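You operate a simulated robot arm through the tools that you are given. There is no shell and no other tool. Be economical: measure what you need, move in short steps, check, and stop when the job is done.

You run a simulated robot arm. Do the job below in one go: nothing can be reset, and whatever is moved stays where it is left.

TASK
Test the green spring and stand it in the ring for its force.
Fine: park the tester arm again.

Only the result counts: the job must be done as asked and must still hold three seconds after the hand-in. Knocking over, shifting, dropping, spilling or breaking anything else fails it.

THE ROBOT
A 7-joint arm with a two-finger parallel gripper, fixed in place. Base frame: the origin is at the foot of the arm, x ahead of it, y to its left, z up; the work surface is at about z = 860. Lengths are in mm, angles in degrees, forces in N, time in s.
With the tool pointing down near the work surface it reaches from about 300 to 700 mm from the base axis. Its first joint turns from -66.0 to 66.0 degrees. Payload 1.57 kg.
The TCP is the grasp point between the finger pads, 30 mm short of the fingertips. In the tool frame z runs along the fingers and y along their closing line. The gripper opens to 110 mm. The fingers are 24 mm wide and 12 mm thick; the gripper's body (48 by 112 mm) begins 78 mm behind the TCP.
Orientation is that of the tool frame in the base frame, as [roll, pitch, yaw] about the fixed x, y, z axes, in that order (R = Rz(yaw) Ry(pitch) Rx(roll)). With the fingers straight down and closing along the base's y, the tool's x points along the base's -x, its y along +y and its z along -z.

THE INTERFACE
- The arm moves only by the tool step_arm. Its argument "motion" is one flat list of numbers, 7 for each row, row after row: the shift along the base's x, y, z in units of 25 mm (1.0 is 25 mm), then the turn, a rotation vector about the base's x, y, z in units of 5 degrees (1.0 is 5 degrees), then the opening, from 0 (shut) to 1 (fully open). In form: [x, y, z, ax, ay, az, claw, x, y, z, ax, ay, az, claw, ...]. A call has 1 to 10 rows; each row shifts and turns the commanded pose from where the row before left it. A call with a number of a shift or a turn outside -1 to 1 is refused whole. Each row takes 0.2 s and may step no farther than 50 mm and 8.6 degrees from the row before; otherwise, or with a gripper value out of range, the whole call is refused. Where a pose cannot be reached the arm comes as near as it can. A force on the tool above 50 N (or 10 N above the force at the start of the call, whichever is more), or a blocked arm, ends the call early, and 0.2 s more pass. The fingers move at their own pace (about 108 mm/s each) and stop on an object; they squeeze with about 36 N. The grip force told is the motor's: it shows also when the fingers shut on nothing. Time passes only in rows, and 0.2 s behind the last, so rows that do not move let the fingers close. The reply holds the time, the measured pose of the TCP, the force on the tool along the base axes, the opening and the grip force, in the units named above and with some noise.
- Cameras (640 x 400 px; columns grow to the right, rows downward): "scene" is fixed at [147.1, -376.5, 1414]; the picture's right is [0.91, -0.41, 0.00], its down [-0.20, -0.43, -0.88] and it looks along [0.36, 0.80, -0.48] (base axes); focal length 331 px, centre (320, 200). "wrist" rides on the gripper at [-36, 0, -80] in the tool frame; the picture's right is [0.00, -1.00, 0.00], its down [0.97, 0.00, -0.24] and it looks along [0.24, 0.00, 0.97] (tool axes); focal length 218 px, centre (320, 200).
- camera(camera): a new picture of that camera. The clock stands still meanwhile.
- point_at(camera, pixels): for up to 12 pixels [column, row] of the newest picture of that camera ("zoom" is the newest enlarged one), the place [x, y, z] in the base frame of the surface seen there, good to about 2 mm. The clock stands still meanwhile.
- enlarge(camera, box): a new picture of the part [left, top, right, bottom] of that camera's present view, enlarged. The clock stands still meanwhile.
- job_done(): hands the job in; it is judged then, once.

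Work in short steps. Measure before you move; look again where a grasp or a placing could have gone wrong, and mend it. You have 80 turns and 54 pictures in all, those below and enlarged ones among them. Open the gripper and draw the arm clear of the work before you hand the job in, unless the task says otherwise; then end with one line.

The tools are called after "Call:" by a JSON object that holds its "op" and its "data". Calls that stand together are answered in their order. step_arm: Moves the arm, as the interface text tells. Its arguments: {"type":"object","properties":{"motion":{"type":"array","items":{"type":"number"}}},"required":["motion"]} The other tools are called the same way: camera (camera) takes a picture; point_at (camera, pixels) gives the place of the surface under pixels of a picture; enlarge (camera, box) takes an enlarged picture of a part of a camera's view; job_done () hands the job in.

At the start:

```text
t: 0.0
ee_pos: [330.5, 137.7, 1282.9]
ee_rot: [180.0, 0.0, 180.0]
ft_force: [-0.7, -0.1, 0.4]
finger_gap: 110.0
gripper_force: 0.1
```

scene: 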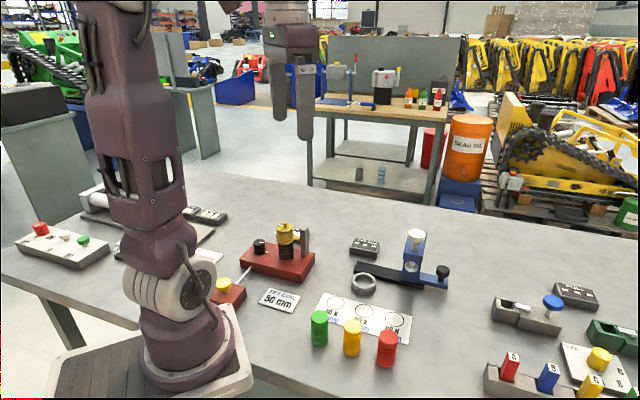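
wrist: 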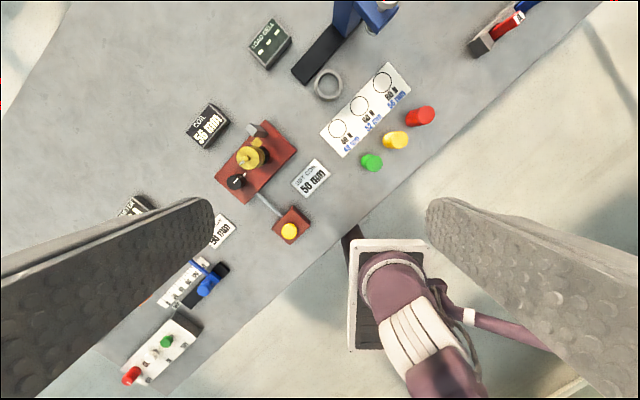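

The scene shows three springs (green at 319,328), a row of rings on a card, and a tester of some kind near (410,265). I'll enlarge both areas.

Call:
{"op": "enlarge", "data": {"camera": "scene", "box": [220, 210, 460, 375]}}

Call:
{"op": "enlarge", "data": {"camera": "wrist", "box": [180, 0, 460, 250]}}

Call:
{"op": "enlarge", "data": {"camera": "scene", "box": [340, 220, 460, 300]}}

```text
2.42 times, centred on (340, 292) of scene
```

zoom: 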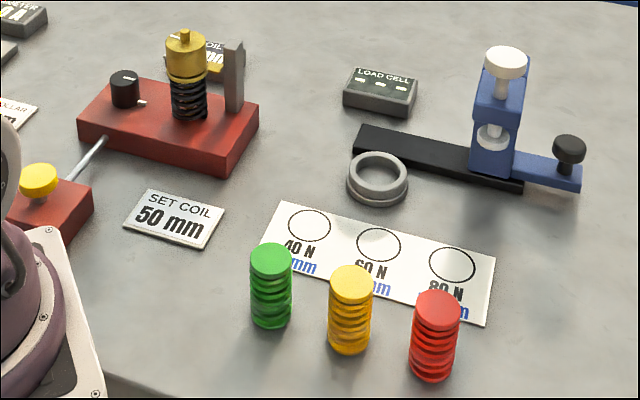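

```text
1.60 times, centred on (320, 125) of wrist
```

zoom: 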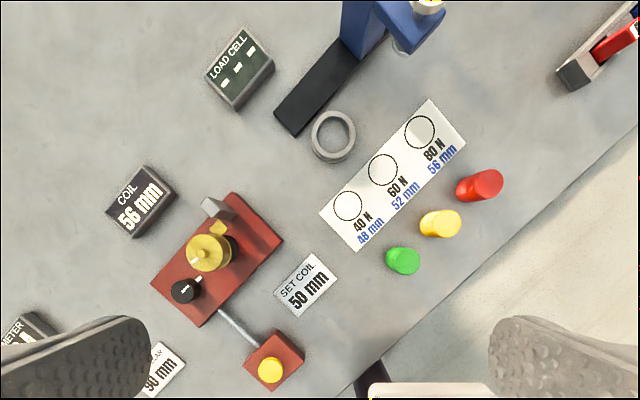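

```text
5.00 times, centred on (400, 260) of scene
```

zoom: 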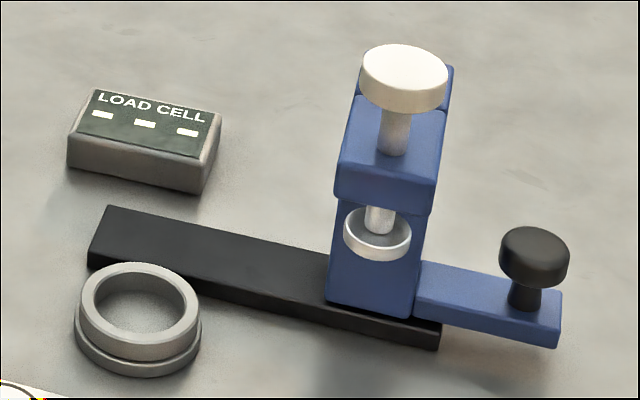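

The load cell cup sits beside a black rail, and a blue carriage with a press knob runs on that rail with a black handle knob. I'll measure the carriage, cup, springs and rings.

Call:
{"op": "point_at", "data": {"camera": "zoom", "pixels": [[405, 65], [378, 245], [535, 245], [140, 310], [110, 208], [440, 335], [95, 262], [385, 175], [525, 325], [95, 340], [190, 330], [425, 200]]}}

Call:
{"op": "point_at", "data": {"camera": "scene", "pixels": [[320, 314], [353, 326], [388, 337], [320, 340], [336, 303], [362, 311], [390, 319], [318, 326], [416, 233], [443, 270], [364, 283], [365, 244]]}}

Call:
{"op": "point_at", "data": {"camera": "wrist", "pixels": [[371, 161], [338, 129], [360, 105], [383, 82], [329, 85], [303, 68], [345, 40], [317, 85], [328, 72], [340, 85], [328, 97]]}}

```text
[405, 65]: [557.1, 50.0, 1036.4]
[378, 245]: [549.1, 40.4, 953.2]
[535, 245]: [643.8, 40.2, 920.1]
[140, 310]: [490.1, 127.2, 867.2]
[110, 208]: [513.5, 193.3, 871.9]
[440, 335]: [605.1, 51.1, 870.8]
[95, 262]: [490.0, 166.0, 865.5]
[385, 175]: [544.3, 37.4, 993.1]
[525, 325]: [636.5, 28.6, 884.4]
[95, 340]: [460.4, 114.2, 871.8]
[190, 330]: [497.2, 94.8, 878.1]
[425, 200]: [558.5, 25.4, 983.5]
```

```text
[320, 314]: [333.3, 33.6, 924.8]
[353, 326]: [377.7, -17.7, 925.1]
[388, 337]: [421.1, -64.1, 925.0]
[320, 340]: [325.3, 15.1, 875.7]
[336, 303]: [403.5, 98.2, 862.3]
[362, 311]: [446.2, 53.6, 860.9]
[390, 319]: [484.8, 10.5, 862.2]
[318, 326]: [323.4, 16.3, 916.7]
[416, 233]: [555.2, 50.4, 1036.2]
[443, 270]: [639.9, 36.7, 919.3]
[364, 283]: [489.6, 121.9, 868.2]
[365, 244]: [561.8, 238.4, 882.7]
```

```text
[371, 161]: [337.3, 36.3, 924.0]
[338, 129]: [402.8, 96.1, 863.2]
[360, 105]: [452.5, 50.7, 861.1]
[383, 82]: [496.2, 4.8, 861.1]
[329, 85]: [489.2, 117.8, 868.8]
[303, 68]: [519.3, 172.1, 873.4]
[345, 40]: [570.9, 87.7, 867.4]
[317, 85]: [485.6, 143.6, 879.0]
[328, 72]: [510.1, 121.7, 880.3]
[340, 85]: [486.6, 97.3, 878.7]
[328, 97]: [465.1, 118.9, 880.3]
```

Frame understood: the rail runs along (0.707,-0.707), the cup is at about (488,120), the plunger at about (553,47), so travel is about 97 mm, and the handle is at (641,38). I'll go above the green spring with the closing line across the spring row (turn -45°).

Call:
{"op": "step_arm", "data": {"motion": [0.02, -0.46, -0.8, 0, 0, -1, 0.55, 0.02, -0.46, -0.8, 0, 0, -1, 0.55, 0.02, -0.46, -0.8, 0, 0, -1, 0.55, 0.02, -0.46, -0.8, 0, 0, -1, 0.55, 0.02, -0.46, -0.8, 0, 0, -1, 0.55, 0.02, -0.46, -0.8, 0, 0, -1, 0.55, 0.02, -0.46, -0.8, 0, 0, -1, 0.55, 0.02, -0.46, -0.8, 0, 0, -1, 0.55, 0.02, -0.46, -0.8, 0, 0, -1, 0.55, 0, 0, 0, 0, 0, 0, 0.55]}}

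Call:
{"op": "camera", "data": {"camera": "wrist"}}

```text
t: 2.2
ee_pos: [334.5, 32.5, 1105.2]
ee_rot: [-179.9, 0.1, 134.9]
ft_force: [0.3, 1.0, 0.0]
finger_gap: 60.5
gripper_force: 0.0
```

```text
48 pictures are left
```

wrist: 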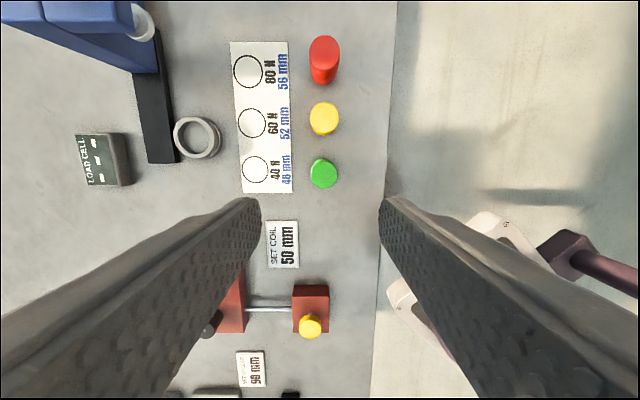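

The green spring is at pixel (324,173) and close to the finger centre line. I'll measure its top and edges, plus the cup and rings.

Call:
{"op": "point_at", "data": {"camera": "wrist", "pixels": [[324, 172], [312, 172], [336, 172], [324, 161], [324, 183], [255, 169], [252, 123], [248, 71], [196, 137], [176, 137], [217, 137], [145, 20]]}}

Call:
{"op": "enlarge", "data": {"camera": "wrist", "box": [160, 30, 360, 200]}}

```text
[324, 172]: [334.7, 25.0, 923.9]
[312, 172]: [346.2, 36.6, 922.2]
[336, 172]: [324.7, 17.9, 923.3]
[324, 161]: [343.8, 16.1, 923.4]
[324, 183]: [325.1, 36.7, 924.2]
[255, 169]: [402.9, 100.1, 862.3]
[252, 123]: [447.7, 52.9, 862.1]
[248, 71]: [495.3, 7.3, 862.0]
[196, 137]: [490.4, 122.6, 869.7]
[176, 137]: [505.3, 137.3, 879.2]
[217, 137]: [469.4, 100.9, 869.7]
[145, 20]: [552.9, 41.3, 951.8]
```

```text
2.35 times, centred on (260, 115) of wrist
```

zoom: 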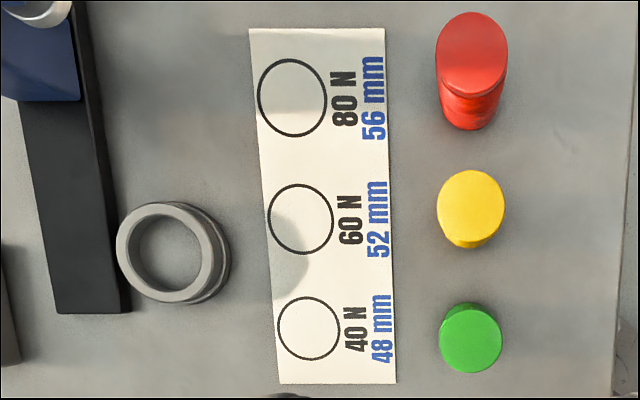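

Spring centre is about (335,26.7), diameter about 29, top at 924. I'll descend to TCP z≈908 and close in a separate step.

Call:
{"op": "step_arm", "data": {"motion": [0.02, -0.23, -0.9, 0, 0, 0, 0.55, 0, 0, -1, 0, 0, 0, 0.55, 0, 0, -1, 0, 0, 0, 0.55, 0, 0, -1, 0, 0, 0, 0.55, 0, 0, -1, 0, 0, 0, 0.55, 0, 0, -1, 0, 0, 0, 0.55, 0, 0, -1, 0, 0, 0, 0.55, 0, 0, -1, 0, 0, 0, 0.55, 0, 0, 0, 0, 0, 0, 0.55]}}

Call:
{"op": "camera", "data": {"camera": "scene"}}

```text
t: 4.2
ee_pos: [332.4, 29.7, 905.5]
ee_rot: [180.0, 0.0, 135.1]
ft_force: [0.3, 0.7, -0.4]
finger_gap: 60.2
gripper_force: 0.0
```

```text
46 pictures are left
```

scene: 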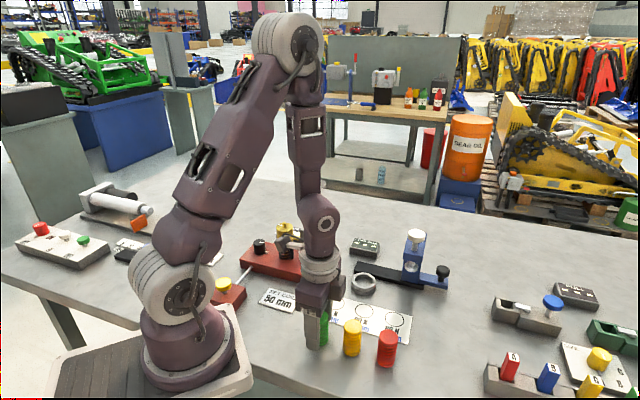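

Measured (332.4,29.7,905.5); a small correction toward the spring axis, then close.

Call:
{"op": "step_arm", "data": {"motion": [0.1, -0.1, 0.1, 0, 0, 0, 0.55, 0, 0, 0, 0, 0, 0, 0.1, 0, 0, 0, 0, 0, 0, 0.1, 0, 0, 0, 0, 0, 0, 0.1]}}

Call:
{"op": "camera", "data": {"camera": "wrist"}}

```text
t: 5.2
ee_pos: [337.2, 26.6, 909.7]
ee_rot: [180.0, 0.1, 135.0]
ft_force: [-0.1, -0.7, 0.2]
finger_gap: 31.4
gripper_force: 36.3
```

```text
45 pictures are left
```

wrist: 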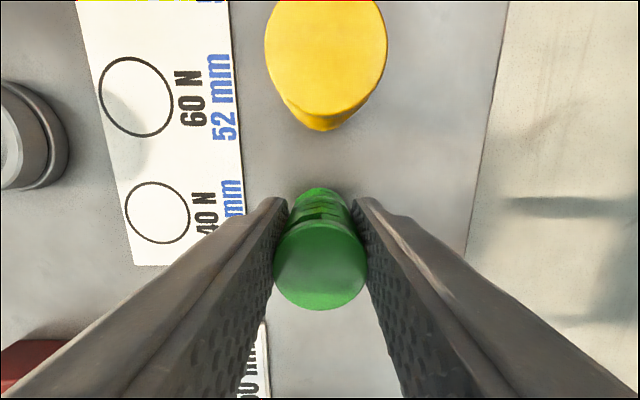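

Grip is firm at gap 31.4. I'll lift 80 mm and carry it over to the cup (move +150, +94).

Call:
{"op": "step_arm", "data": {"motion": [0, 0, 0.8, 0, 0, 0, 0.1, 0, 0, 0.8, 0, 0, 0, 0.1, 0, 0, 0.8, 0, 0, 0, 0.1, 0, 0, 0.8, 0, 0, 0, 0.1, 1, 0.62, 0, 0, 0, 0, 0.1, 1, 0.62, 0, 0, 0, 0, 0.1, 1, 0.62, 0, 0, 0, 0, 0.1, 1, 0.62, 0, 0, 0, 0, 0.1, 1, 0.62, 0, 0, 0, 0, 0.1, 1, 0.62, 0, 0, 0, 0, 0.1]}}

Call:
{"op": "camera", "data": {"camera": "wrist"}}

Call:
{"op": "enlarge", "data": {"camera": "scene", "box": [300, 200, 460, 320]}}

```text
t: 7.4
ee_pos: [488.7, 121.6, 987.7]
ee_rot: [-179.9, 0.0, 134.9]
ft_force: [0.2, 0.6, -1.3]
finger_gap: 31.3
gripper_force: 35.9
```

```text
44 pictures are left
```

wrist: 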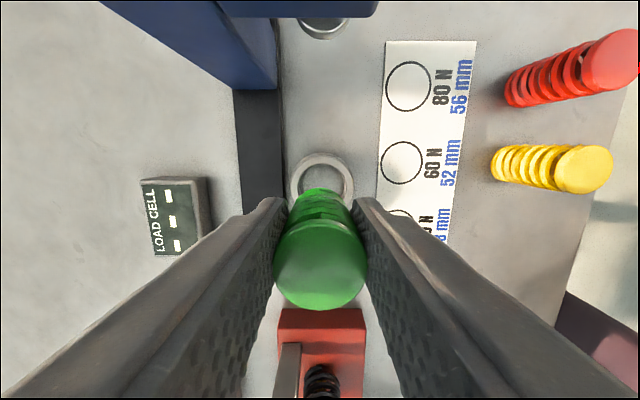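

```text
3.33 times, centred on (380, 260) of scene
```

zoom: 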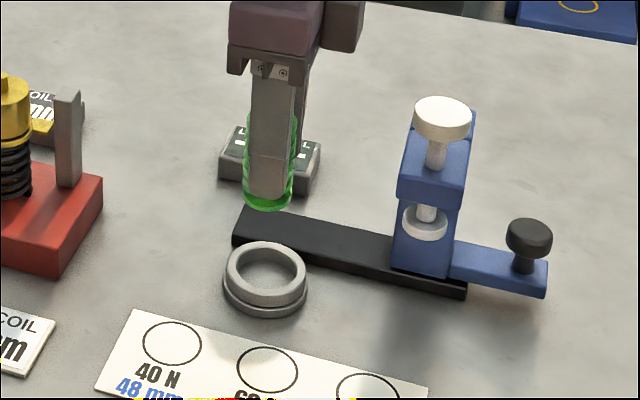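

The cup (321,183) lines up across the fingers. I'll measure the spring top and the cup rim to check the alignment along the rail.

Call:
{"op": "point_at", "data": {"camera": "wrist", "pixels": [[320, 265], [320, 305], [320, 226], [320, 157], [294, 175], [349, 175], [297, 196], [345, 195], [281, 265], [359, 265]]}}

```text
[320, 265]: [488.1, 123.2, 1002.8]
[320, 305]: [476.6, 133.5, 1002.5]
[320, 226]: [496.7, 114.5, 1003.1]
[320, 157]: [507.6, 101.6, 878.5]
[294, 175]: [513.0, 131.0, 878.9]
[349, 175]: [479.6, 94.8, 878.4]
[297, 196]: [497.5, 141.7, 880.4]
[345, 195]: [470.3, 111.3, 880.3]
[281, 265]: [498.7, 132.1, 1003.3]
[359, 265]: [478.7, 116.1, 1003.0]
```

Across-rail alignment is within 1 mm; along the rail it's less certain. I'll measure the cup rim in the scene zoom for a better centre.

Call:
{"op": "point_at", "data": {"camera": "zoom", "pixels": [[265, 245], [229, 268], [302, 275], [266, 300], [240, 252], [292, 252], [238, 292], [292, 295], [265, 275], [265, 290]]}}

```text
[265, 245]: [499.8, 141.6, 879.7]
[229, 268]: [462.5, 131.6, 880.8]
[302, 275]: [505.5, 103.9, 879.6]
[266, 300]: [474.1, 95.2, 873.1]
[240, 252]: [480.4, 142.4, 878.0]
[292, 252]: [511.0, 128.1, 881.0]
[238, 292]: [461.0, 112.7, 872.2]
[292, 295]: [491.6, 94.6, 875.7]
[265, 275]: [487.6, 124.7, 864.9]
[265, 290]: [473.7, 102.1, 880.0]
```

Cup centre ≈ (487,120), spring at ≈ (487,123.5), bottom ≈ 939. I'll shift y by -3 and descend to just above the cup floor.

Call:
{"op": "step_arm", "data": {"motion": [0.02, -0.12, -0.6, 0, 0, 0, 0.1, 0, 0, -0.6, 0, 0, 0, 0.1, 0, 0, -0.6, 0, 0, 0, 0.1, 0, 0, -0.3, 0, 0, 0, 0.1, 0, 0, 0, 0, 0, 0, 0.1]}}

Call:
{"op": "enlarge", "data": {"camera": "scene", "box": [320, 220, 420, 300]}}

Call:
{"op": "camera", "data": {"camera": "wrist"}}

```text
t: 8.6
ee_pos: [488.5, 115.2, 936.0]
ee_rot: [180.0, 0.0, 134.9]
ft_force: [-0.5, 0.2, -1.2]
finger_gap: 31.2
gripper_force: 35.3
```

```text
5.00 times, centred on (370, 260) of scene
```

zoom: 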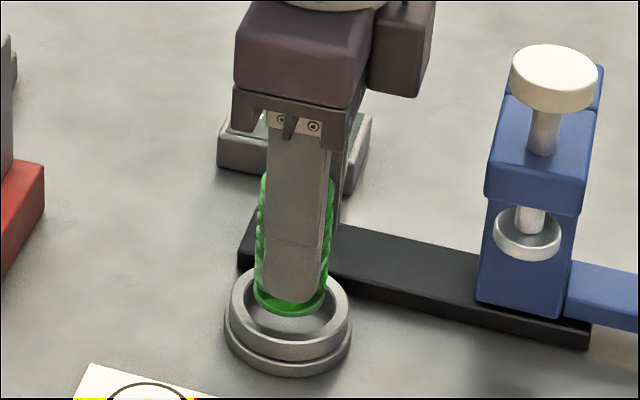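

```text
41 pictures are left
```

wrist: 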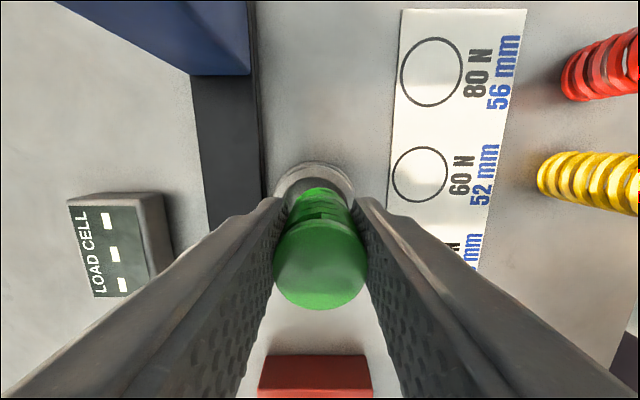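

The cup (315) is now slightly left of the spring (319) in the wrist view. I'll measure once more for a final correction.

Call:
{"op": "point_at", "data": {"camera": "wrist", "pixels": [[320, 265], [320, 307], [281, 265], [359, 265], [278, 186], [352, 186], [315, 164]]}}

Call:
{"op": "step_arm", "data": {"motion": [0, 0, 0, 0, 0, 0, 0.1]}}

```text
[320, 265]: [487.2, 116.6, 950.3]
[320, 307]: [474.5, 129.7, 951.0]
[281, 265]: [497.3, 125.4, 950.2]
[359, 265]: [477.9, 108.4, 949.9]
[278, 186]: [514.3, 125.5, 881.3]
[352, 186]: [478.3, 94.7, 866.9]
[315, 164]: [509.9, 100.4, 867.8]
```

```text
t: 9.0
ee_pos: [488.0, 114.2, 936.9]
ee_rot: [180.0, -0.1, 135.0]
ft_force: [-0.7, 0.2, -2.2]
finger_gap: 31.1
gripper_force: 36.8
```

Spring axis ≈ (487,117); shift y +2.5 and lower about 18 mm into the cup.

Call:
{"op": "step_arm", "data": {"motion": [0, 0.1, 0, 0, 0, 0, 0.1, 0, 0, -0.4, 0, 0, 0, 0.1, 0, 0, -0.35, 0, 0, 0, 0.1, 0, 0, 0, 0, 0, 0, 0.1]}}

Call:
{"op": "enlarge", "data": {"camera": "scene", "box": [320, 220, 420, 300]}}

```text
t: 10.0
ee_pos: [487.7, 117.0, 916.7]
ee_rot: [179.9, -0.1, 135.1]
ft_force: [0.2, -0.3, -1.4]
finger_gap: 31.2
gripper_force: 35.9
```

```text
5.00 times, centred on (370, 260) of scene
```

zoom: 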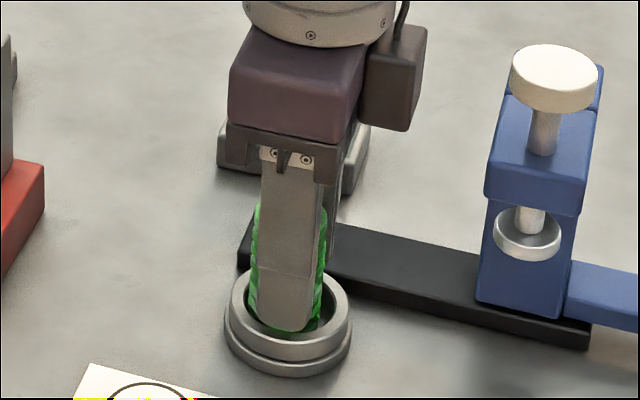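

The spring is inside the cup with no contact yet. I'll creep down in 1 mm rows to feel the floor.

Call:
{"op": "step_arm", "data": {"motion": [0, 0, -0.05, 0, 0, 0, 0.1, 0, 0, -0.05, 0, 0, 0, 0.1, 0, 0, 0, 0, 0, 0, 0.1]}}

```text
t: 10.8
ee_pos: [487.5, 118.5, 914.6]
ee_rot: [180.0, 0.0, 135.0]
ft_force: [-7.5, -4.4, 23.1]
finger_gap: 31.4
gripper_force: 36.4
```

Contact at 23 N. I'll back up about 1.2 mm, then open slowly and check before rising.

Call:
{"op": "step_arm", "data": {"motion": [0, 0, 0.05, 0, 0, 0, 0.1, 0, 0, 0, 0, 0, 0, 0.32, 0, 0, 0, 0, 0, 0, 0.42, 0, 0, 0, 0, 0, 0, 0.5]}}

Call:
{"op": "camera", "data": {"camera": "wrist"}}

```text
t: 11.8
ee_pos: [489.5, 119.4, 917.0]
ee_rot: [179.9, 0.1, 135.1]
ft_force: [-0.5, 0.2, 0.2]
finger_gap: 55.2
gripper_force: 0.1
```

```text
39 pictures are left
```

wrist: 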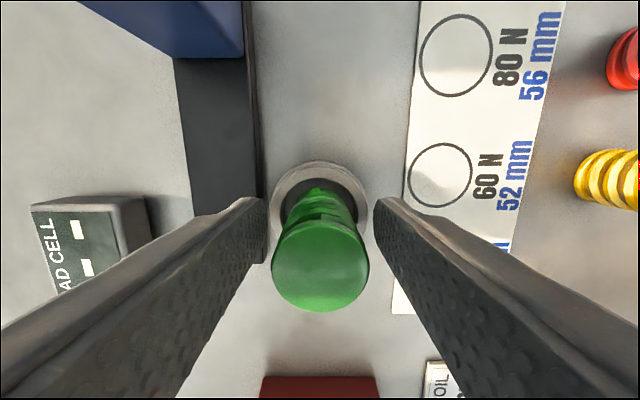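

Spring stands free in the cup. I'll rise 175 mm straight up and look.

Call:
{"op": "step_arm", "data": {"motion": [0, 0, 1, 0, 0, 0, 0.5, 0, 0, 1, 0, 0, 0, 0.5, 0, 0, 1, 0, 0, 0, 0.5, 0, 0, 1, 0, 0, 0, 0.5, 0, 0, 1, 0, 0, 0, 0.5, 0, 0, 1, 0, 0, 0, 0.5, 0, 0, 1, 0, 0, 0, 0.5, 0, 0, 0, 0, 0, 0, 0.5]}}

Call:
{"op": "enlarge", "data": {"camera": "scene", "box": [330, 215, 460, 302]}}

Call:
{"op": "camera", "data": {"camera": "wrist"}}

```text
t: 13.6
ee_pos: [487.7, 118.6, 1091.8]
ee_rot: [180.0, 0.1, 135.0]
ft_force: [0.5, 0.3, -0.1]
finger_gap: 54.9
gripper_force: 0.0
```

```text
4.60 times, centred on (395, 258) of scene
```

zoom: 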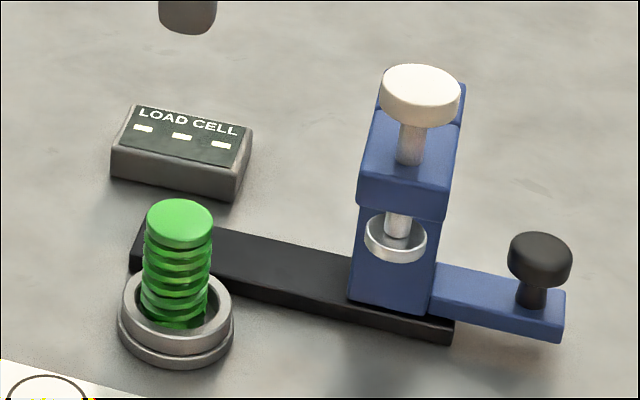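

```text
37 pictures are left
```

wrist: 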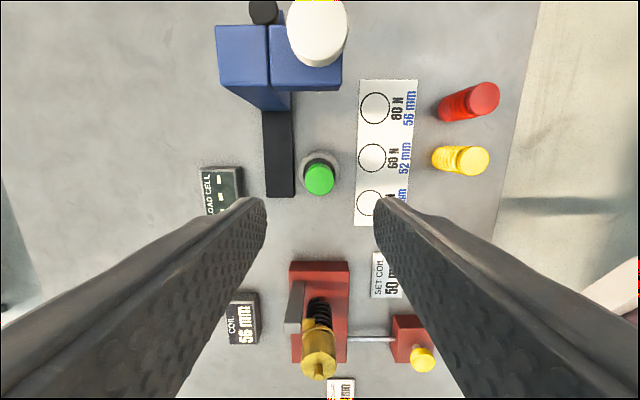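

The spring stands upright. I'll measure spring top, press-pad underside, white knob and the black handle from the scene zoom.

Call:
{"op": "point_at", "data": {"camera": "zoom", "pixels": [[180, 224], [393, 258], [366, 240], [420, 85], [385, 95], [458, 98], [541, 248], [511, 258], [570, 262], [525, 300], [541, 283], [480, 290]]}}

Call:
{"op": "point_at", "data": {"camera": "wrist", "pixels": [[319, 178], [318, 32], [288, 30], [346, 30], [263, 10], [250, 8], [277, 8], [235, 60], [305, 75], [318, 62]]}}

```text
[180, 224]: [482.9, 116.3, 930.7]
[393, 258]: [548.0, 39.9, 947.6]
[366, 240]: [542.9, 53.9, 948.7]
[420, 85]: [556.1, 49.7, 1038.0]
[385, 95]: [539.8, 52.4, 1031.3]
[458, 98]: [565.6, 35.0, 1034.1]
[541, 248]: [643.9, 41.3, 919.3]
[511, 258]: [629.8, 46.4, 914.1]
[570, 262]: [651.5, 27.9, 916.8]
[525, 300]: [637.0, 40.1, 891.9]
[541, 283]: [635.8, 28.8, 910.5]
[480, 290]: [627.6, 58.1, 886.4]
```

```text
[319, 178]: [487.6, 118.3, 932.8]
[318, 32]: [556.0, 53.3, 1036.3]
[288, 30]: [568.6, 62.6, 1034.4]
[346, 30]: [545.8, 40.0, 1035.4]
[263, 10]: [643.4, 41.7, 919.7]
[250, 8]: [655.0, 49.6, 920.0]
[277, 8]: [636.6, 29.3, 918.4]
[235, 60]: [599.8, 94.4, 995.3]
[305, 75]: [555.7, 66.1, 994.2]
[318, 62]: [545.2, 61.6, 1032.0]
```

Handle cap centre ≈ (642.5,38.5), top 919.5; spring top 932 clears the pad at ~947. I'll go above the handle first, with clearance over the white knob.

Call:
{"op": "step_arm", "data": {"motion": [0, 0, 0.8, 0, 0, 0, 0.5, 0.88, -0.457, 0, 0, 0, 0, 0.5, 0.88, -0.457, 0, 0, 0, 0, 0.5, 0.88, -0.457, 0, 0, 0, 0, 0.5, 0.88, -0.457, 0, 0, 0, 0, 0.5, 0.88, -0.457, 0, 0, 0, 0, 0.5, 0.88, -0.457, 0, 0, 0, 0, 0.5, 0.88, -0.457, 0, 0, 0, 0, 0.5, 0, 0, 0, 0, 0, 0, 0.5]}}

Call:
{"op": "camera", "data": {"camera": "wrist"}}

```text
t: 15.6
ee_pos: [644.9, 36.9, 1109.9]
ee_rot: [180.0, -0.1, 135.0]
ft_force: [0.4, 0.5, 0.2]
finger_gap: 55.0
gripper_force: 0.0
```

```text
36 pictures are left
```

wrist: 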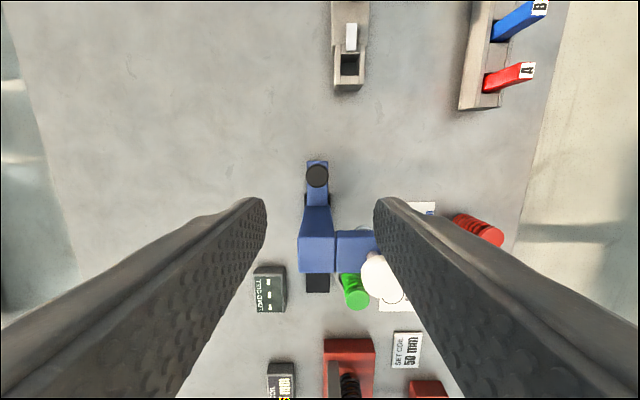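

The handle cap is at (317,175), nearly on the centre line. Quick measurement before descending.

Call:
{"op": "point_at", "data": {"camera": "wrist", "pixels": [[317, 175], [306, 175], [328, 175], [317, 165], [317, 185], [311, 198], [325, 198]]}}

```text
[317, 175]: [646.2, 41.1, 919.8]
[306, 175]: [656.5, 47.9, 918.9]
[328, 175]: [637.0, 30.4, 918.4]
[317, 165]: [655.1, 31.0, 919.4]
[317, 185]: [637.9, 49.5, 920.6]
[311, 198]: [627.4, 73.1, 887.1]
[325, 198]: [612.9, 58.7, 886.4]
```

Cap centre ≈ (646,40), arm top 887. I'll descend to TCP z≈925 (tips at 895, beside the cap).

Call:
{"op": "step_arm", "data": {"motion": [0.05, 0.1, -0.9, 0, 0, 0, 0.5, 0, 0, -1, 0, 0, 0, 0.5, 0, 0, -1, 0, 0, 0, 0.5, 0, 0, -1, 0, 0, 0, 0.5, 0, 0, -1, 0, 0, 0, 0.5, 0, 0, -1, 0, 0, 0, 0.5, 0, 0, -0.7, 0, 0, 0, 0.5, 0, 0, -0.7, 0, 0, 0, 0.5, 0, 0, 0, 0, 0, 0, 0.5]}}

Call:
{"op": "camera", "data": {"camera": "wrist"}}

Call:
{"op": "enlarge", "data": {"camera": "scene", "box": [350, 190, 510, 310]}}

```text
t: 17.6
ee_pos: [643.8, 41.3, 930.6]
ee_rot: [-180.0, -0.1, 135.0]
ft_force: [0.7, 0.3, -0.7]
finger_gap: 54.7
gripper_force: 0.1
```

```text
35 pictures are left
```

wrist: 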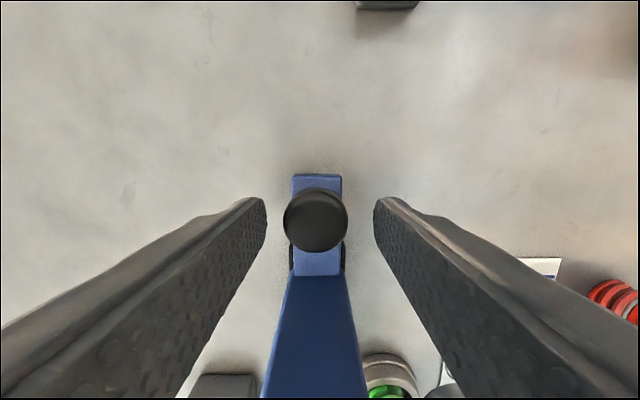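

```text
3.33 times, centred on (430, 250) of scene
```

zoom: 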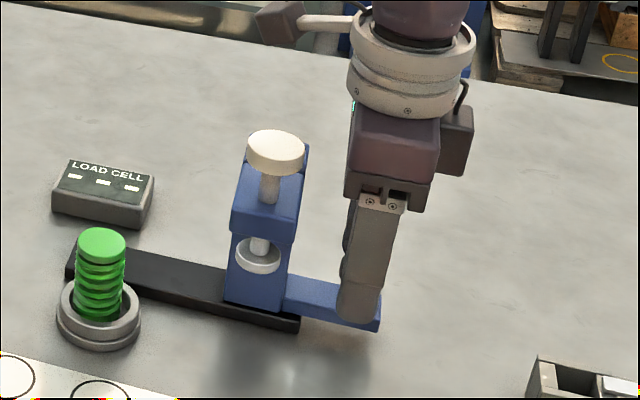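

Fingers straddle the cap. I'll lower 4 mm more and close on it.

Call:
{"op": "step_arm", "data": {"motion": [0, 0, -0.2, 0, 0, 0, 0.5, 0, 0, 0, 0, 0, 0, 0.1, 0, 0, 0, 0, 0, 0, 0.1, 0, 0, 0, 0, 0, 0, 0.1]}}

```text
t: 18.6
ee_pos: [645.7, 41.5, 924.9]
ee_rot: [179.8, 0.0, 135.1]
ft_force: [12.9, 11.6, -4.1]
finger_gap: 29.4
gripper_force: 39.2
```

Gripped (gap 29.4), a slight sideways load. I'll try sliding 20 mm along the rail toward the cup and watch the force.

Call:
{"op": "step_arm", "data": {"motion": [0.04, 0.04, 0, 0, 0, 0, 0.1, -0.14, 0.14, 0, 0, 0, 0, 0.1, -0.14, 0.14, 0, 0, 0, 0, 0.1, -0.14, 0.14, 0, 0, 0, 0, 0.1, -0.14, 0.14, 0, 0, 0, 0, 0.1]}}

Call:
{"op": "enlarge", "data": {"camera": "scene", "box": [350, 190, 510, 310]}}

```text
t: 19.8
ee_pos: [630.1, 55.1, 924.1]
ee_rot: [179.9, 0.1, 135.1]
ft_force: [9.2, 8.6, 15.6]
finger_gap: 29.8
gripper_force: 39.5
```

```text
3.33 times, centred on (430, 250) of scene
```

zoom: 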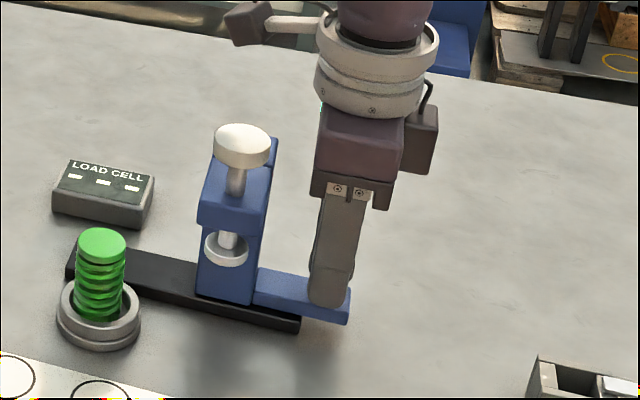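

It slides smoothly. About 76 mm remain; I'll slide 65 mm and look.

Call:
{"op": "step_arm", "data": {"motion": [-0.184, 0.184, 0, 0, 0, 0, 0.1, -0.184, 0.184, 0, 0, 0, 0, 0.1, -0.184, 0.184, 0, 0, 0, 0, 0.1, -0.184, 0.184, 0, 0, 0, 0, 0.1, -0.184, 0.184, 0, 0, 0, 0, 0.1, -0.184, 0.184, 0, 0, 0, 0, 0.1, -0.184, 0.184, 0, 0, 0, 0, 0.1, -0.184, 0.184, 0, 0, 0, 0, 0.1, -0.184, 0.184, 0, 0, 0, 0, 0.1, -0.184, 0.184, 0, 0, 0, 0, 0.1]}}

Call:
{"op": "enlarge", "data": {"camera": "scene", "box": [330, 200, 470, 305]}}

```text
t: 22.0
ee_pos: [583.9, 101.8, 924.4]
ee_rot: [-180.0, -0.1, 135.0]
ft_force: [-4.3, -3.7, 18.0]
finger_gap: 29.6
gripper_force: 39.5
```

```text
3.81 times, centred on (400, 252) of scene
```

zoom: 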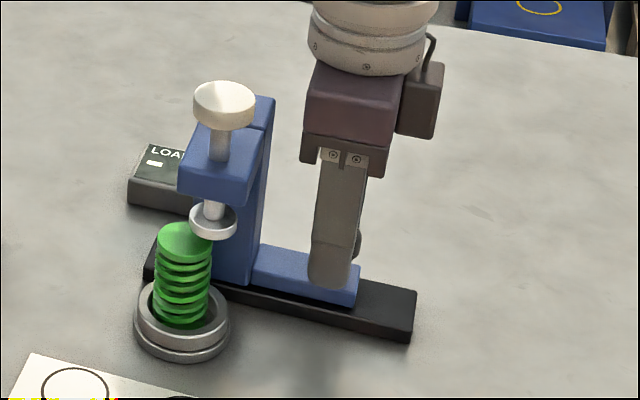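

Clearance is good; about 11–12 mm remain. I'll go 8 mm, then 1.5 mm rows.

Call:
{"op": "step_arm", "data": {"motion": [-0.11, 0.11, 0, 0, 0, 0, 0.1, -0.11, 0.11, 0, 0, 0, 0, 0.1, -0.05, 0.05, 0, 0, 0, 0, 0.1, -0.05, 0.05, 0, 0, 0, 0, 0.1, 0, 0, 0, 0, 0, 0, 0.1]}}

Call:
{"op": "enlarge", "data": {"camera": "scene", "box": [330, 200, 450, 290]}}

```text
t: 23.2
ee_pos: [576.0, 110.7, 923.9]
ee_rot: [-179.9, 0.0, 134.9]
ft_force: [-11.7, -10.3, 14.3]
finger_gap: 29.3
gripper_force: 38.8
```

```text
4.44 times, centred on (390, 245) of scene
```

zoom: 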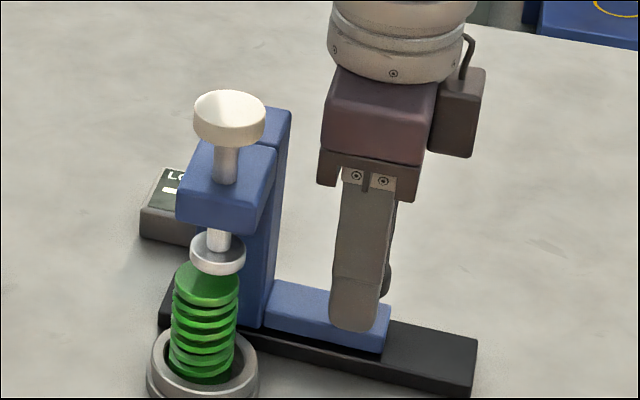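

Moved ~98 mm so far with no end-stop force. I'll measure the knob, pad and cup to check alignment.

Call:
{"op": "point_at", "data": {"camera": "zoom", "pixels": [[230, 112], [194, 120], [265, 125], [218, 268], [193, 250], [243, 255], [205, 285], [175, 290], [238, 290], [165, 345], [258, 360]]}}

Call:
{"op": "camera", "data": {"camera": "wrist"}}

```text
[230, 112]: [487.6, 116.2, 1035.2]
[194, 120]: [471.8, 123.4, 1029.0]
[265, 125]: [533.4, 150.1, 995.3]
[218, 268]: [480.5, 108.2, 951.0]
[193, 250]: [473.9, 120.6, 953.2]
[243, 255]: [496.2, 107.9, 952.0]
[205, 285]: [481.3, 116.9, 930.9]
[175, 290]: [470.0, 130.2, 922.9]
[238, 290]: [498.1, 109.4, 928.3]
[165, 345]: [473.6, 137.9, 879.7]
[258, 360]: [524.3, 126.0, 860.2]
```

```text
30 pictures are left
```

wrist: 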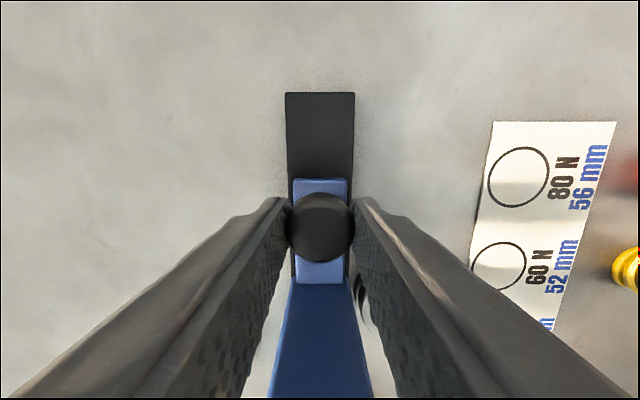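

The press knob at (487.5,117) is now above the spring (≈487,118). I'll try 2 mm more to see if there is an end stop.

Call:
{"op": "step_arm", "data": {"motion": [-0.03, 0.03, 0, 0, 0, 0, 0.1, -0.03, 0.03, 0, 0, 0, 0, 0.1, 0, 0, 0, 0, 0, 0, 0.1]}}

```text
t: 24.0
ee_pos: [575.1, 111.8, 923.8]
ee_rot: [-179.9, 0.0, 135.0]
ft_force: [-16.5, -15.7, 7.1]
finger_gap: 29.6
gripper_force: 38.8
```

No stop felt; travel is 99.6 mm, and the axis aligns within measurement. I'll relieve the sideways load a bit and release the handle.

Call:
{"op": "step_arm", "data": {"motion": [-0.04, -0.04, 0, 0, 0, 0, 0.1, 0, 0, 0, 0, 0, 0, 0.35, 0, 0, 0, 0, 0, 0, 0.5, 0, 0, 0, 0, 0, 0, 0.5, 0, 0, 0.5, 0, 0, 0, 0.5, 0, 0, 1, 0, 0, 0, 0.5, 0, 0, 1, 0, 0, 0, 0.5, 0, 0, 1, 0, 0, 0, 0.5, 0, 0, 1, 0, 0, 0, 0.5, 0, 0, 1, 0, 0, 0, 0.5]}}

Call:
{"op": "enlarge", "data": {"camera": "scene", "box": [330, 200, 450, 290]}}

Call:
{"op": "camera", "data": {"camera": "wrist"}}

```text
t: 26.2
ee_pos: [575.8, 108.5, 1061.7]
ee_rot: [-179.9, 0.0, 134.9]
ft_force: [-0.3, 0.2, 0.2]
finger_gap: 54.8
gripper_force: 0.1
```

```text
4.44 times, centred on (390, 245) of scene
```

zoom: 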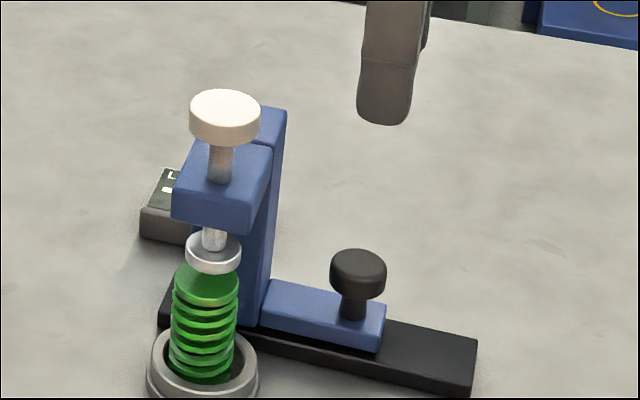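

```text
28 pictures are left
```

wrist: 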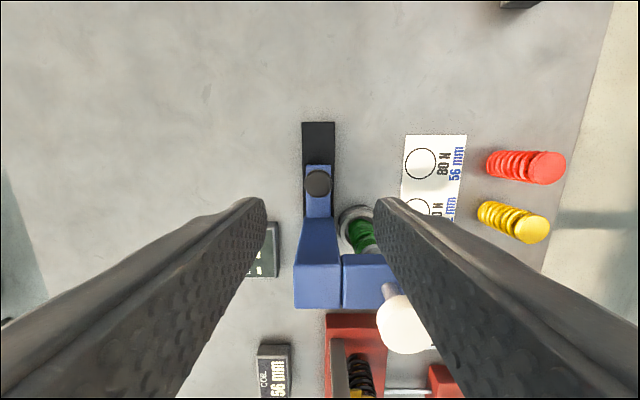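

The handle is free, and the pad lines up with the cup. Next I'll shut the fingers, rise a bit and move over the press knob at about (486.5,118.5).

Call:
{"op": "step_arm", "data": {"motion": [0, 0, 1, 0, 0, 0, 0, 0, 0, 0.4, 0, 0, 0, 0, -0.9, 0.1, 0, 0, 0, 0, 0, -0.9, 0.1, 0, 0, 0, 0, 0, -0.9, 0.1, 0, 0, 0, 0, 0, -0.87, 0.1, 0, 0, 0, 0, 0, 0, 0, 0, 0, 0, 0, 0]}}

Call:
{"op": "enlarge", "data": {"camera": "scene", "box": [330, 200, 450, 290]}}

Call:
{"op": "camera", "data": {"camera": "wrist"}}

```text
t: 27.8
ee_pos: [482.2, 118.8, 1097.2]
ee_rot: [-179.9, 0.0, 135.0]
ft_force: [0.2, 0.3, -0.4]
finger_gap: 0.0
gripper_force: 21.4
```

```text
4.44 times, centred on (390, 245) of scene
```

zoom: 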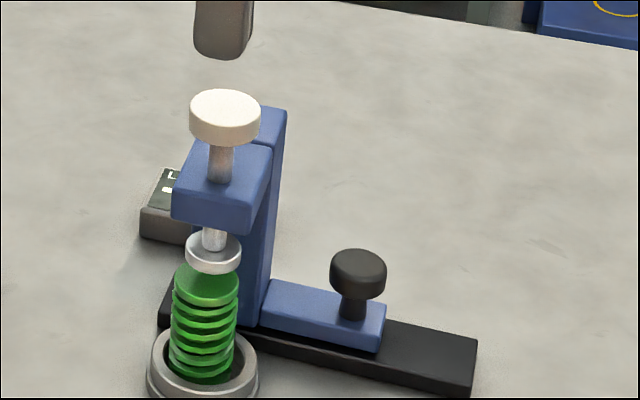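

```text
26 pictures are left
```

wrist: 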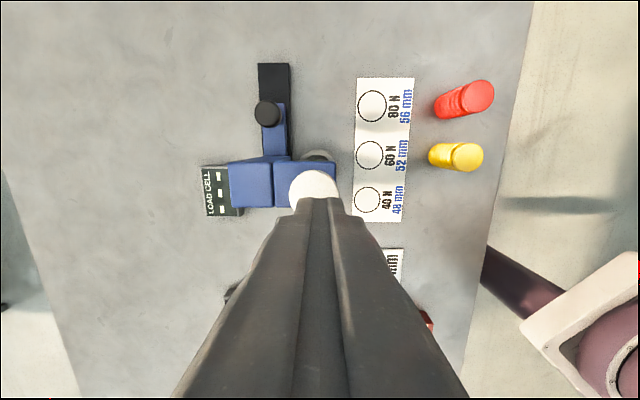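

The load cell display is visible in the wrist view. I'll measure the knob's visible edges to centre on it.

Call:
{"op": "point_at", "data": {"camera": "wrist", "pixels": [[292, 192], [338, 190], [315, 173], [315, 190], [297, 180], [333, 180]]}}

Call:
{"op": "point_at", "data": {"camera": "zoom", "pixels": [[192, 112], [258, 115], [225, 95], [225, 118], [224, 107]]}}

```text
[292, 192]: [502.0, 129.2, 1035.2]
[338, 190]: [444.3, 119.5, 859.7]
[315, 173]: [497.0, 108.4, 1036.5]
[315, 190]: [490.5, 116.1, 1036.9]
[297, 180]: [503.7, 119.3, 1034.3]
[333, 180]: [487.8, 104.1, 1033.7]
```

```text
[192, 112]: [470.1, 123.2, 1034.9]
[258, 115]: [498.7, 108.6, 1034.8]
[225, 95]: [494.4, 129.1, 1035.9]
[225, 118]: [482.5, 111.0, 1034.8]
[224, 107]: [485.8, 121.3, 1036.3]
```

Knob centre ≈ (486,119). I'll shift x +3, and descend to just above contact, then in small rows.

Call:
{"op": "step_arm", "data": {"motion": [0.12, 0, -0.5, 0, 0, 0, 0, 0, 0, -0.5, 0, 0, 0, 0, 0, 0, -0.16, 0, 0, 0, 0, 0, 0, -0.1, 0, 0, 0, 0, 0, 0, -0.1, 0, 0, 0, 0, 0, 0, -0.1, 0, 0, 0, 0, 0, 0, -0.1, 0, 0, 0, 0]}}

Call:
{"op": "enlarge", "data": {"camera": "scene", "box": [330, 200, 450, 290]}}

```text
t: 29.4
ee_pos: [487.7, 119.4, 1056.0]
ee_rot: [-180.0, 0.1, 135.0]
ft_force: [-0.4, -0.7, 0.1]
finger_gap: 0.5
gripper_force: 21.6
```

```text
4.44 times, centred on (390, 245) of scene
```

zoom: 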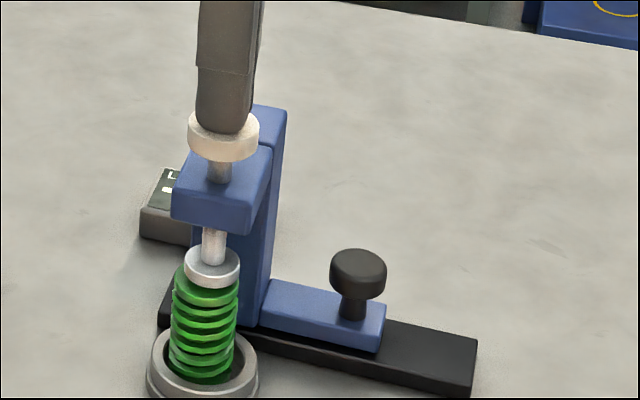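

The plunger moved about 8 mm freely; the pad is nearly on the spring. Continuing down slowly.

Call:
{"op": "step_arm", "data": {"motion": [0, 0, -0.1, 0, 0, 0, 0, 0, 0, -0.1, 0, 0, 0, 0, 0, 0, -0.1, 0, 0, 0, 0, 0, 0, -0.1, 0, 0, 0, 0]}}

```text
t: 30.4
ee_pos: [488.0, 119.9, 1047.1]
ee_rot: [180.0, 0.1, 135.1]
ft_force: [-0.9, -0.4, 3.5]
finger_gap: 0.0
gripper_force: 21.4
```

Call:
{"op": "step_arm", "data": {"motion": [0, 0, -0.08, 0, 0, 0, 0, 0, 0, -0.08, 0, 0, 0, 0, 0, 0, -0.08, 0, 0, 0, 0, 0, 0, 0, 0, 0, 0, 0]}}

Call:
{"op": "camera", "data": {"camera": "wrist"}}

Call:
{"op": "enlarge", "data": {"camera": "scene", "box": [330, 200, 450, 290]}}

```text
t: 31.4
ee_pos: [488.3, 122.1, 1042.1]
ee_rot: [179.7, 0.0, 135.2]
ft_force: [1.7, -3.1, 7.0]
finger_gap: 0.0
gripper_force: 21.3
```

```text
24 pictures are left
```

wrist: 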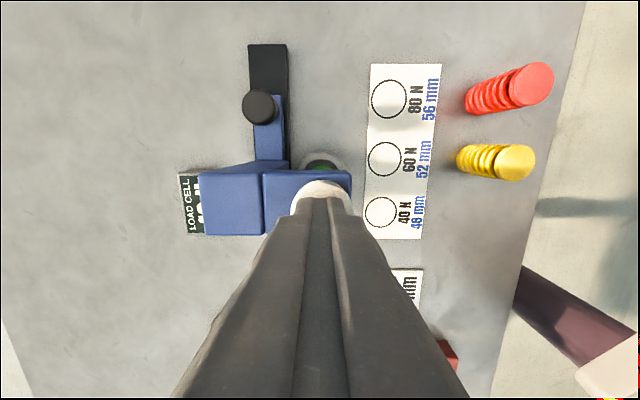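

```text
4.44 times, centred on (390, 245) of scene
```

zoom: 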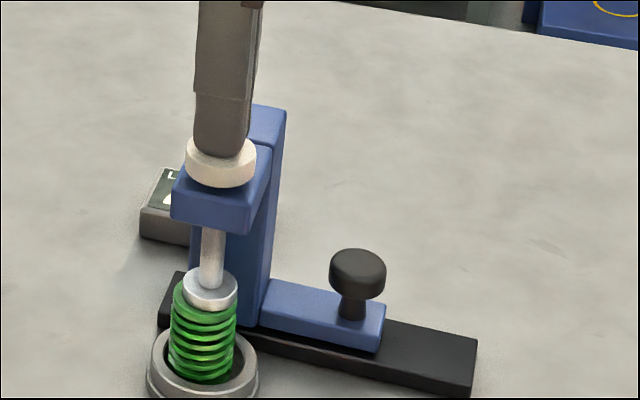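

The spring is compressing and the display shows a number, partly hidden. The knob is close to the carriage top; I'll press on to the stop.

Call:
{"op": "step_arm", "data": {"motion": [0, 0, -0.06, 0, 0, 0, 0, 0, 0, -0.06, 0, 0, 0, 0, 0, 0, 0, 0, 0, 0, 0]}}

Call:
{"op": "enlarge", "data": {"camera": "scene", "box": [330, 200, 450, 290]}}

Call:
{"op": "enlarge", "data": {"camera": "wrist", "box": [160, 150, 240, 250]}}

```text
t: 32.2
ee_pos: [488.9, 122.2, 1040.3]
ee_rot: [179.8, 0.1, 135.2]
ft_force: [-0.2, 2.3, 33.1]
finger_gap: 0.3
gripper_force: 21.4
```

```text
4.44 times, centred on (390, 245) of scene
```

zoom: 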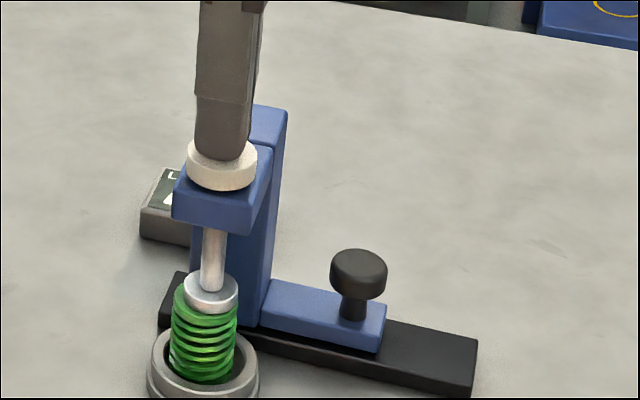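

```text
4.00 times, centred on (200, 200) of wrist
```

zoom: 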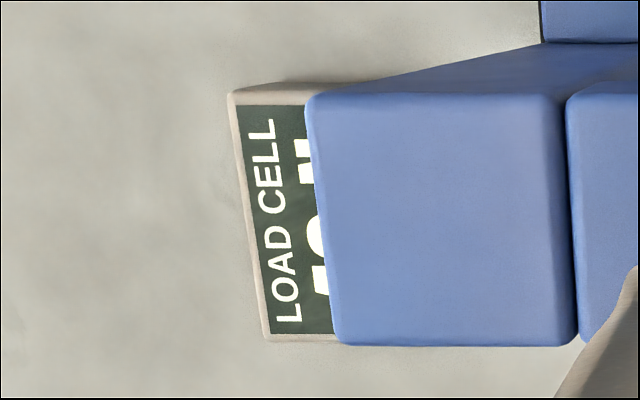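

Force rose sharply to 33 N, so the press is on its stop; display reads "?0 N", with a flat-topped first digit. I'll press a touch more and hold, then move up to see the whole display.

Call:
{"op": "step_arm", "data": {"motion": [0, 0, -0.03, 0, 0, 0, 0, 0, 0, 0, 0, 0, 0, 0, 0, 0, 0, 0, 0, 0, 0]}}

Call:
{"op": "enlarge", "data": {"camera": "wrist", "box": [160, 150, 240, 250]}}

```text
t: 32.8
ee_pos: [488.6, 120.7, 1040.3]
ee_rot: [179.7, 0.3, 135.2]
ft_force: [-7.1, -2.7, 22.9]
finger_gap: 0.1
gripper_force: 21.1
stopped in row 2: the force on the tool passed its limit (the readings are from after the stop); the commanded pose is now the measured one
```

```text
4.00 times, centred on (200, 200) of wrist
```

zoom: 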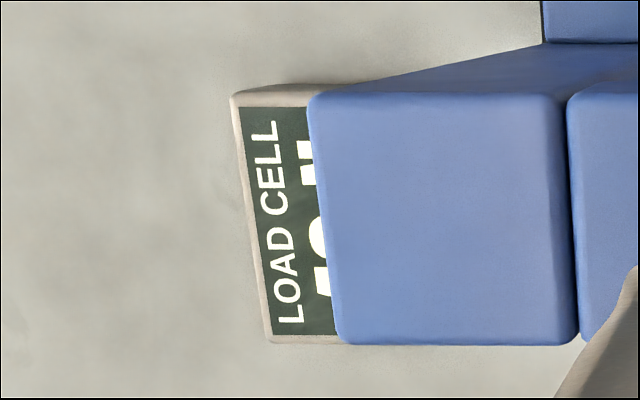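

The stop is confirmed. I'll rise gently, then look at the spring and display.

Call:
{"op": "step_arm", "data": {"motion": [0, 0, 0.12, 0, 0, 0, 0, 0, 0, 0.12, 0, 0, 0, 0, 0, 0, 0.12, 0, 0, 0, 0, 0, 0, 0.15, 0, 0, 0, 0, 0, 0, 0.15, 0, 0, 0, 0, 0, 0, 0.2, 0, 0, 0, 0, 0, 0, 0.6, 0, 0, 0, 0, 0, 0, 1, 0, 0, 0, 0, 0, 0, 1, 0, 0, 0, 0, 0, 0, 0, 0, 0, 0, 0]}}

Call:
{"op": "camera", "data": {"camera": "wrist"}}

Call:
{"op": "enlarge", "data": {"camera": "scene", "box": [330, 200, 450, 290]}}

```text
t: 35.0
ee_pos: [487.8, 121.0, 1124.3]
ee_rot: [179.7, 0.1, 135.1]
ft_force: [0.0, -0.4, -0.7]
finger_gap: 0.0
gripper_force: 21.1
```

```text
19 pictures are left
```

wrist: 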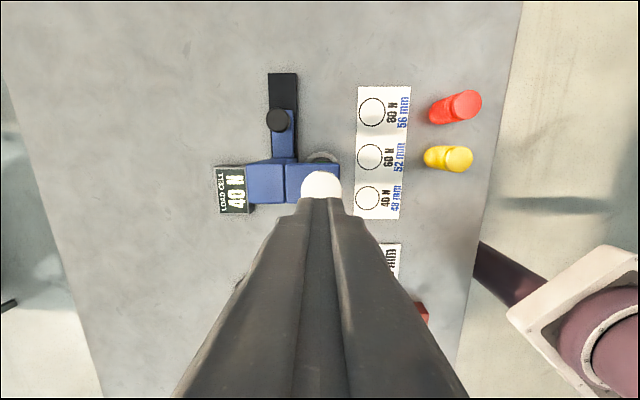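

```text
4.44 times, centred on (390, 245) of scene
```

zoom: 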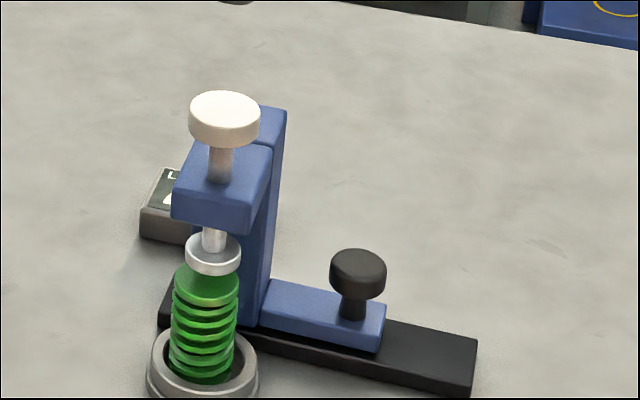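

The reading is held; looks like "40 N" at (237,190). I'll enlarge to confirm.

Call:
{"op": "enlarge", "data": {"camera": "wrist", "box": [205, 160, 261, 220]}}

Call:
{"op": "step_arm", "data": {"motion": [0, 0, 0.2, 0, 0, 0, 0.5, 0.9, -0.1, 0, 0, 0, 0, 0.5, 0.9, -0.1, 0, 0, 0, 0, 0.5, 0.9, -0.1, 0, 0, 0, 0, 0.5, 0.83, -0.1, 0, 0, 0, 0, 0.5, 0, 0, -0.8, 0, 0, 0, 0.5, 0, 0, -0.8, 0, 0, 0, 0.5, 0, 0, 0, 0, 0, 0, 0.5]}}

Call:
{"op": "camera", "data": {"camera": "wrist"}}

```text
6.67 times, centred on (233, 190) of wrist
```

zoom: 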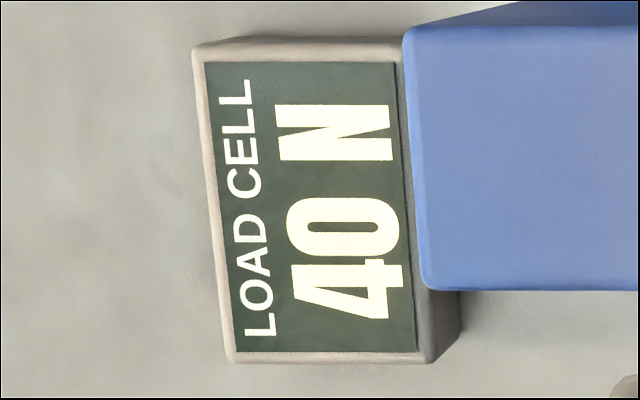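

```text
t: 36.8
ee_pos: [578.1, 112.0, 1090.6]
ee_rot: [179.7, 0.1, 135.1]
ft_force: [-0.3, 0.7, 0.3]
finger_gap: 55.2
gripper_force: 0.1
```

```text
16 pictures are left
```

wrist: 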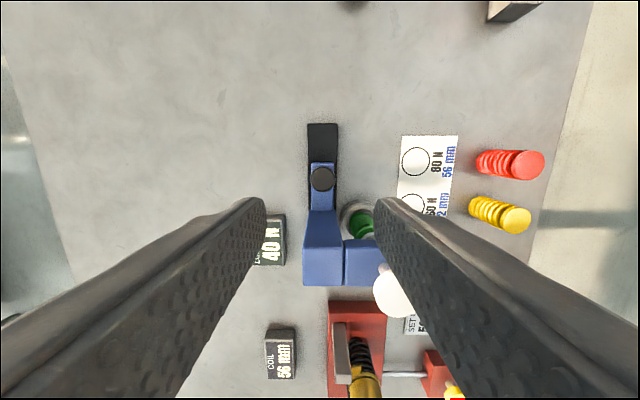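

The load cell reads 40 N, so the target is the 40 N ring at (403,98.5). Now measure the handle cap at (322,179) for parking.

Call:
{"op": "point_at", "data": {"camera": "wrist", "pixels": [[322, 179], [310, 179], [334, 179], [322, 169], [322, 189]]}}

```text
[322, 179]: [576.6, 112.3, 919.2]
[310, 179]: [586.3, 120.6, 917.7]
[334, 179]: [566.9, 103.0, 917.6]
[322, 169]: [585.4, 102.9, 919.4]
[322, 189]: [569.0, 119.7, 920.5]
```

Aligned within about 1 mm. Descend to z≈925 and close.

Call:
{"op": "step_arm", "data": {"motion": [-0.04, 0, -1, 0.06, 0, 0, 0.5, 0, 0, -1, 0, 0, 0, 0.5, 0, 0, -1, 0, 0, 0, 0.5, 0, 0, -1, 0, 0, 0, 0.5, 0, 0, -1, 0, 0, 0, 0.5, 0, 0, -1, 0, 0, 0, 0.5, 0, 0, -0.6, 0, 0, 0, 0.5, 0, 0, 0, 0, 0, 0, 0.1, 0, 0, 0, 0, 0, 0, 0.1, 0, 0, 0, 0, 0, 0, 0.1]}}

```text
t: 39.0
ee_pos: [576.7, 109.4, 924.8]
ee_rot: [179.8, -0.2, 134.9]
ft_force: [-18.6, -18.1, 3.2]
finger_gap: 29.3
gripper_force: 39.1
```

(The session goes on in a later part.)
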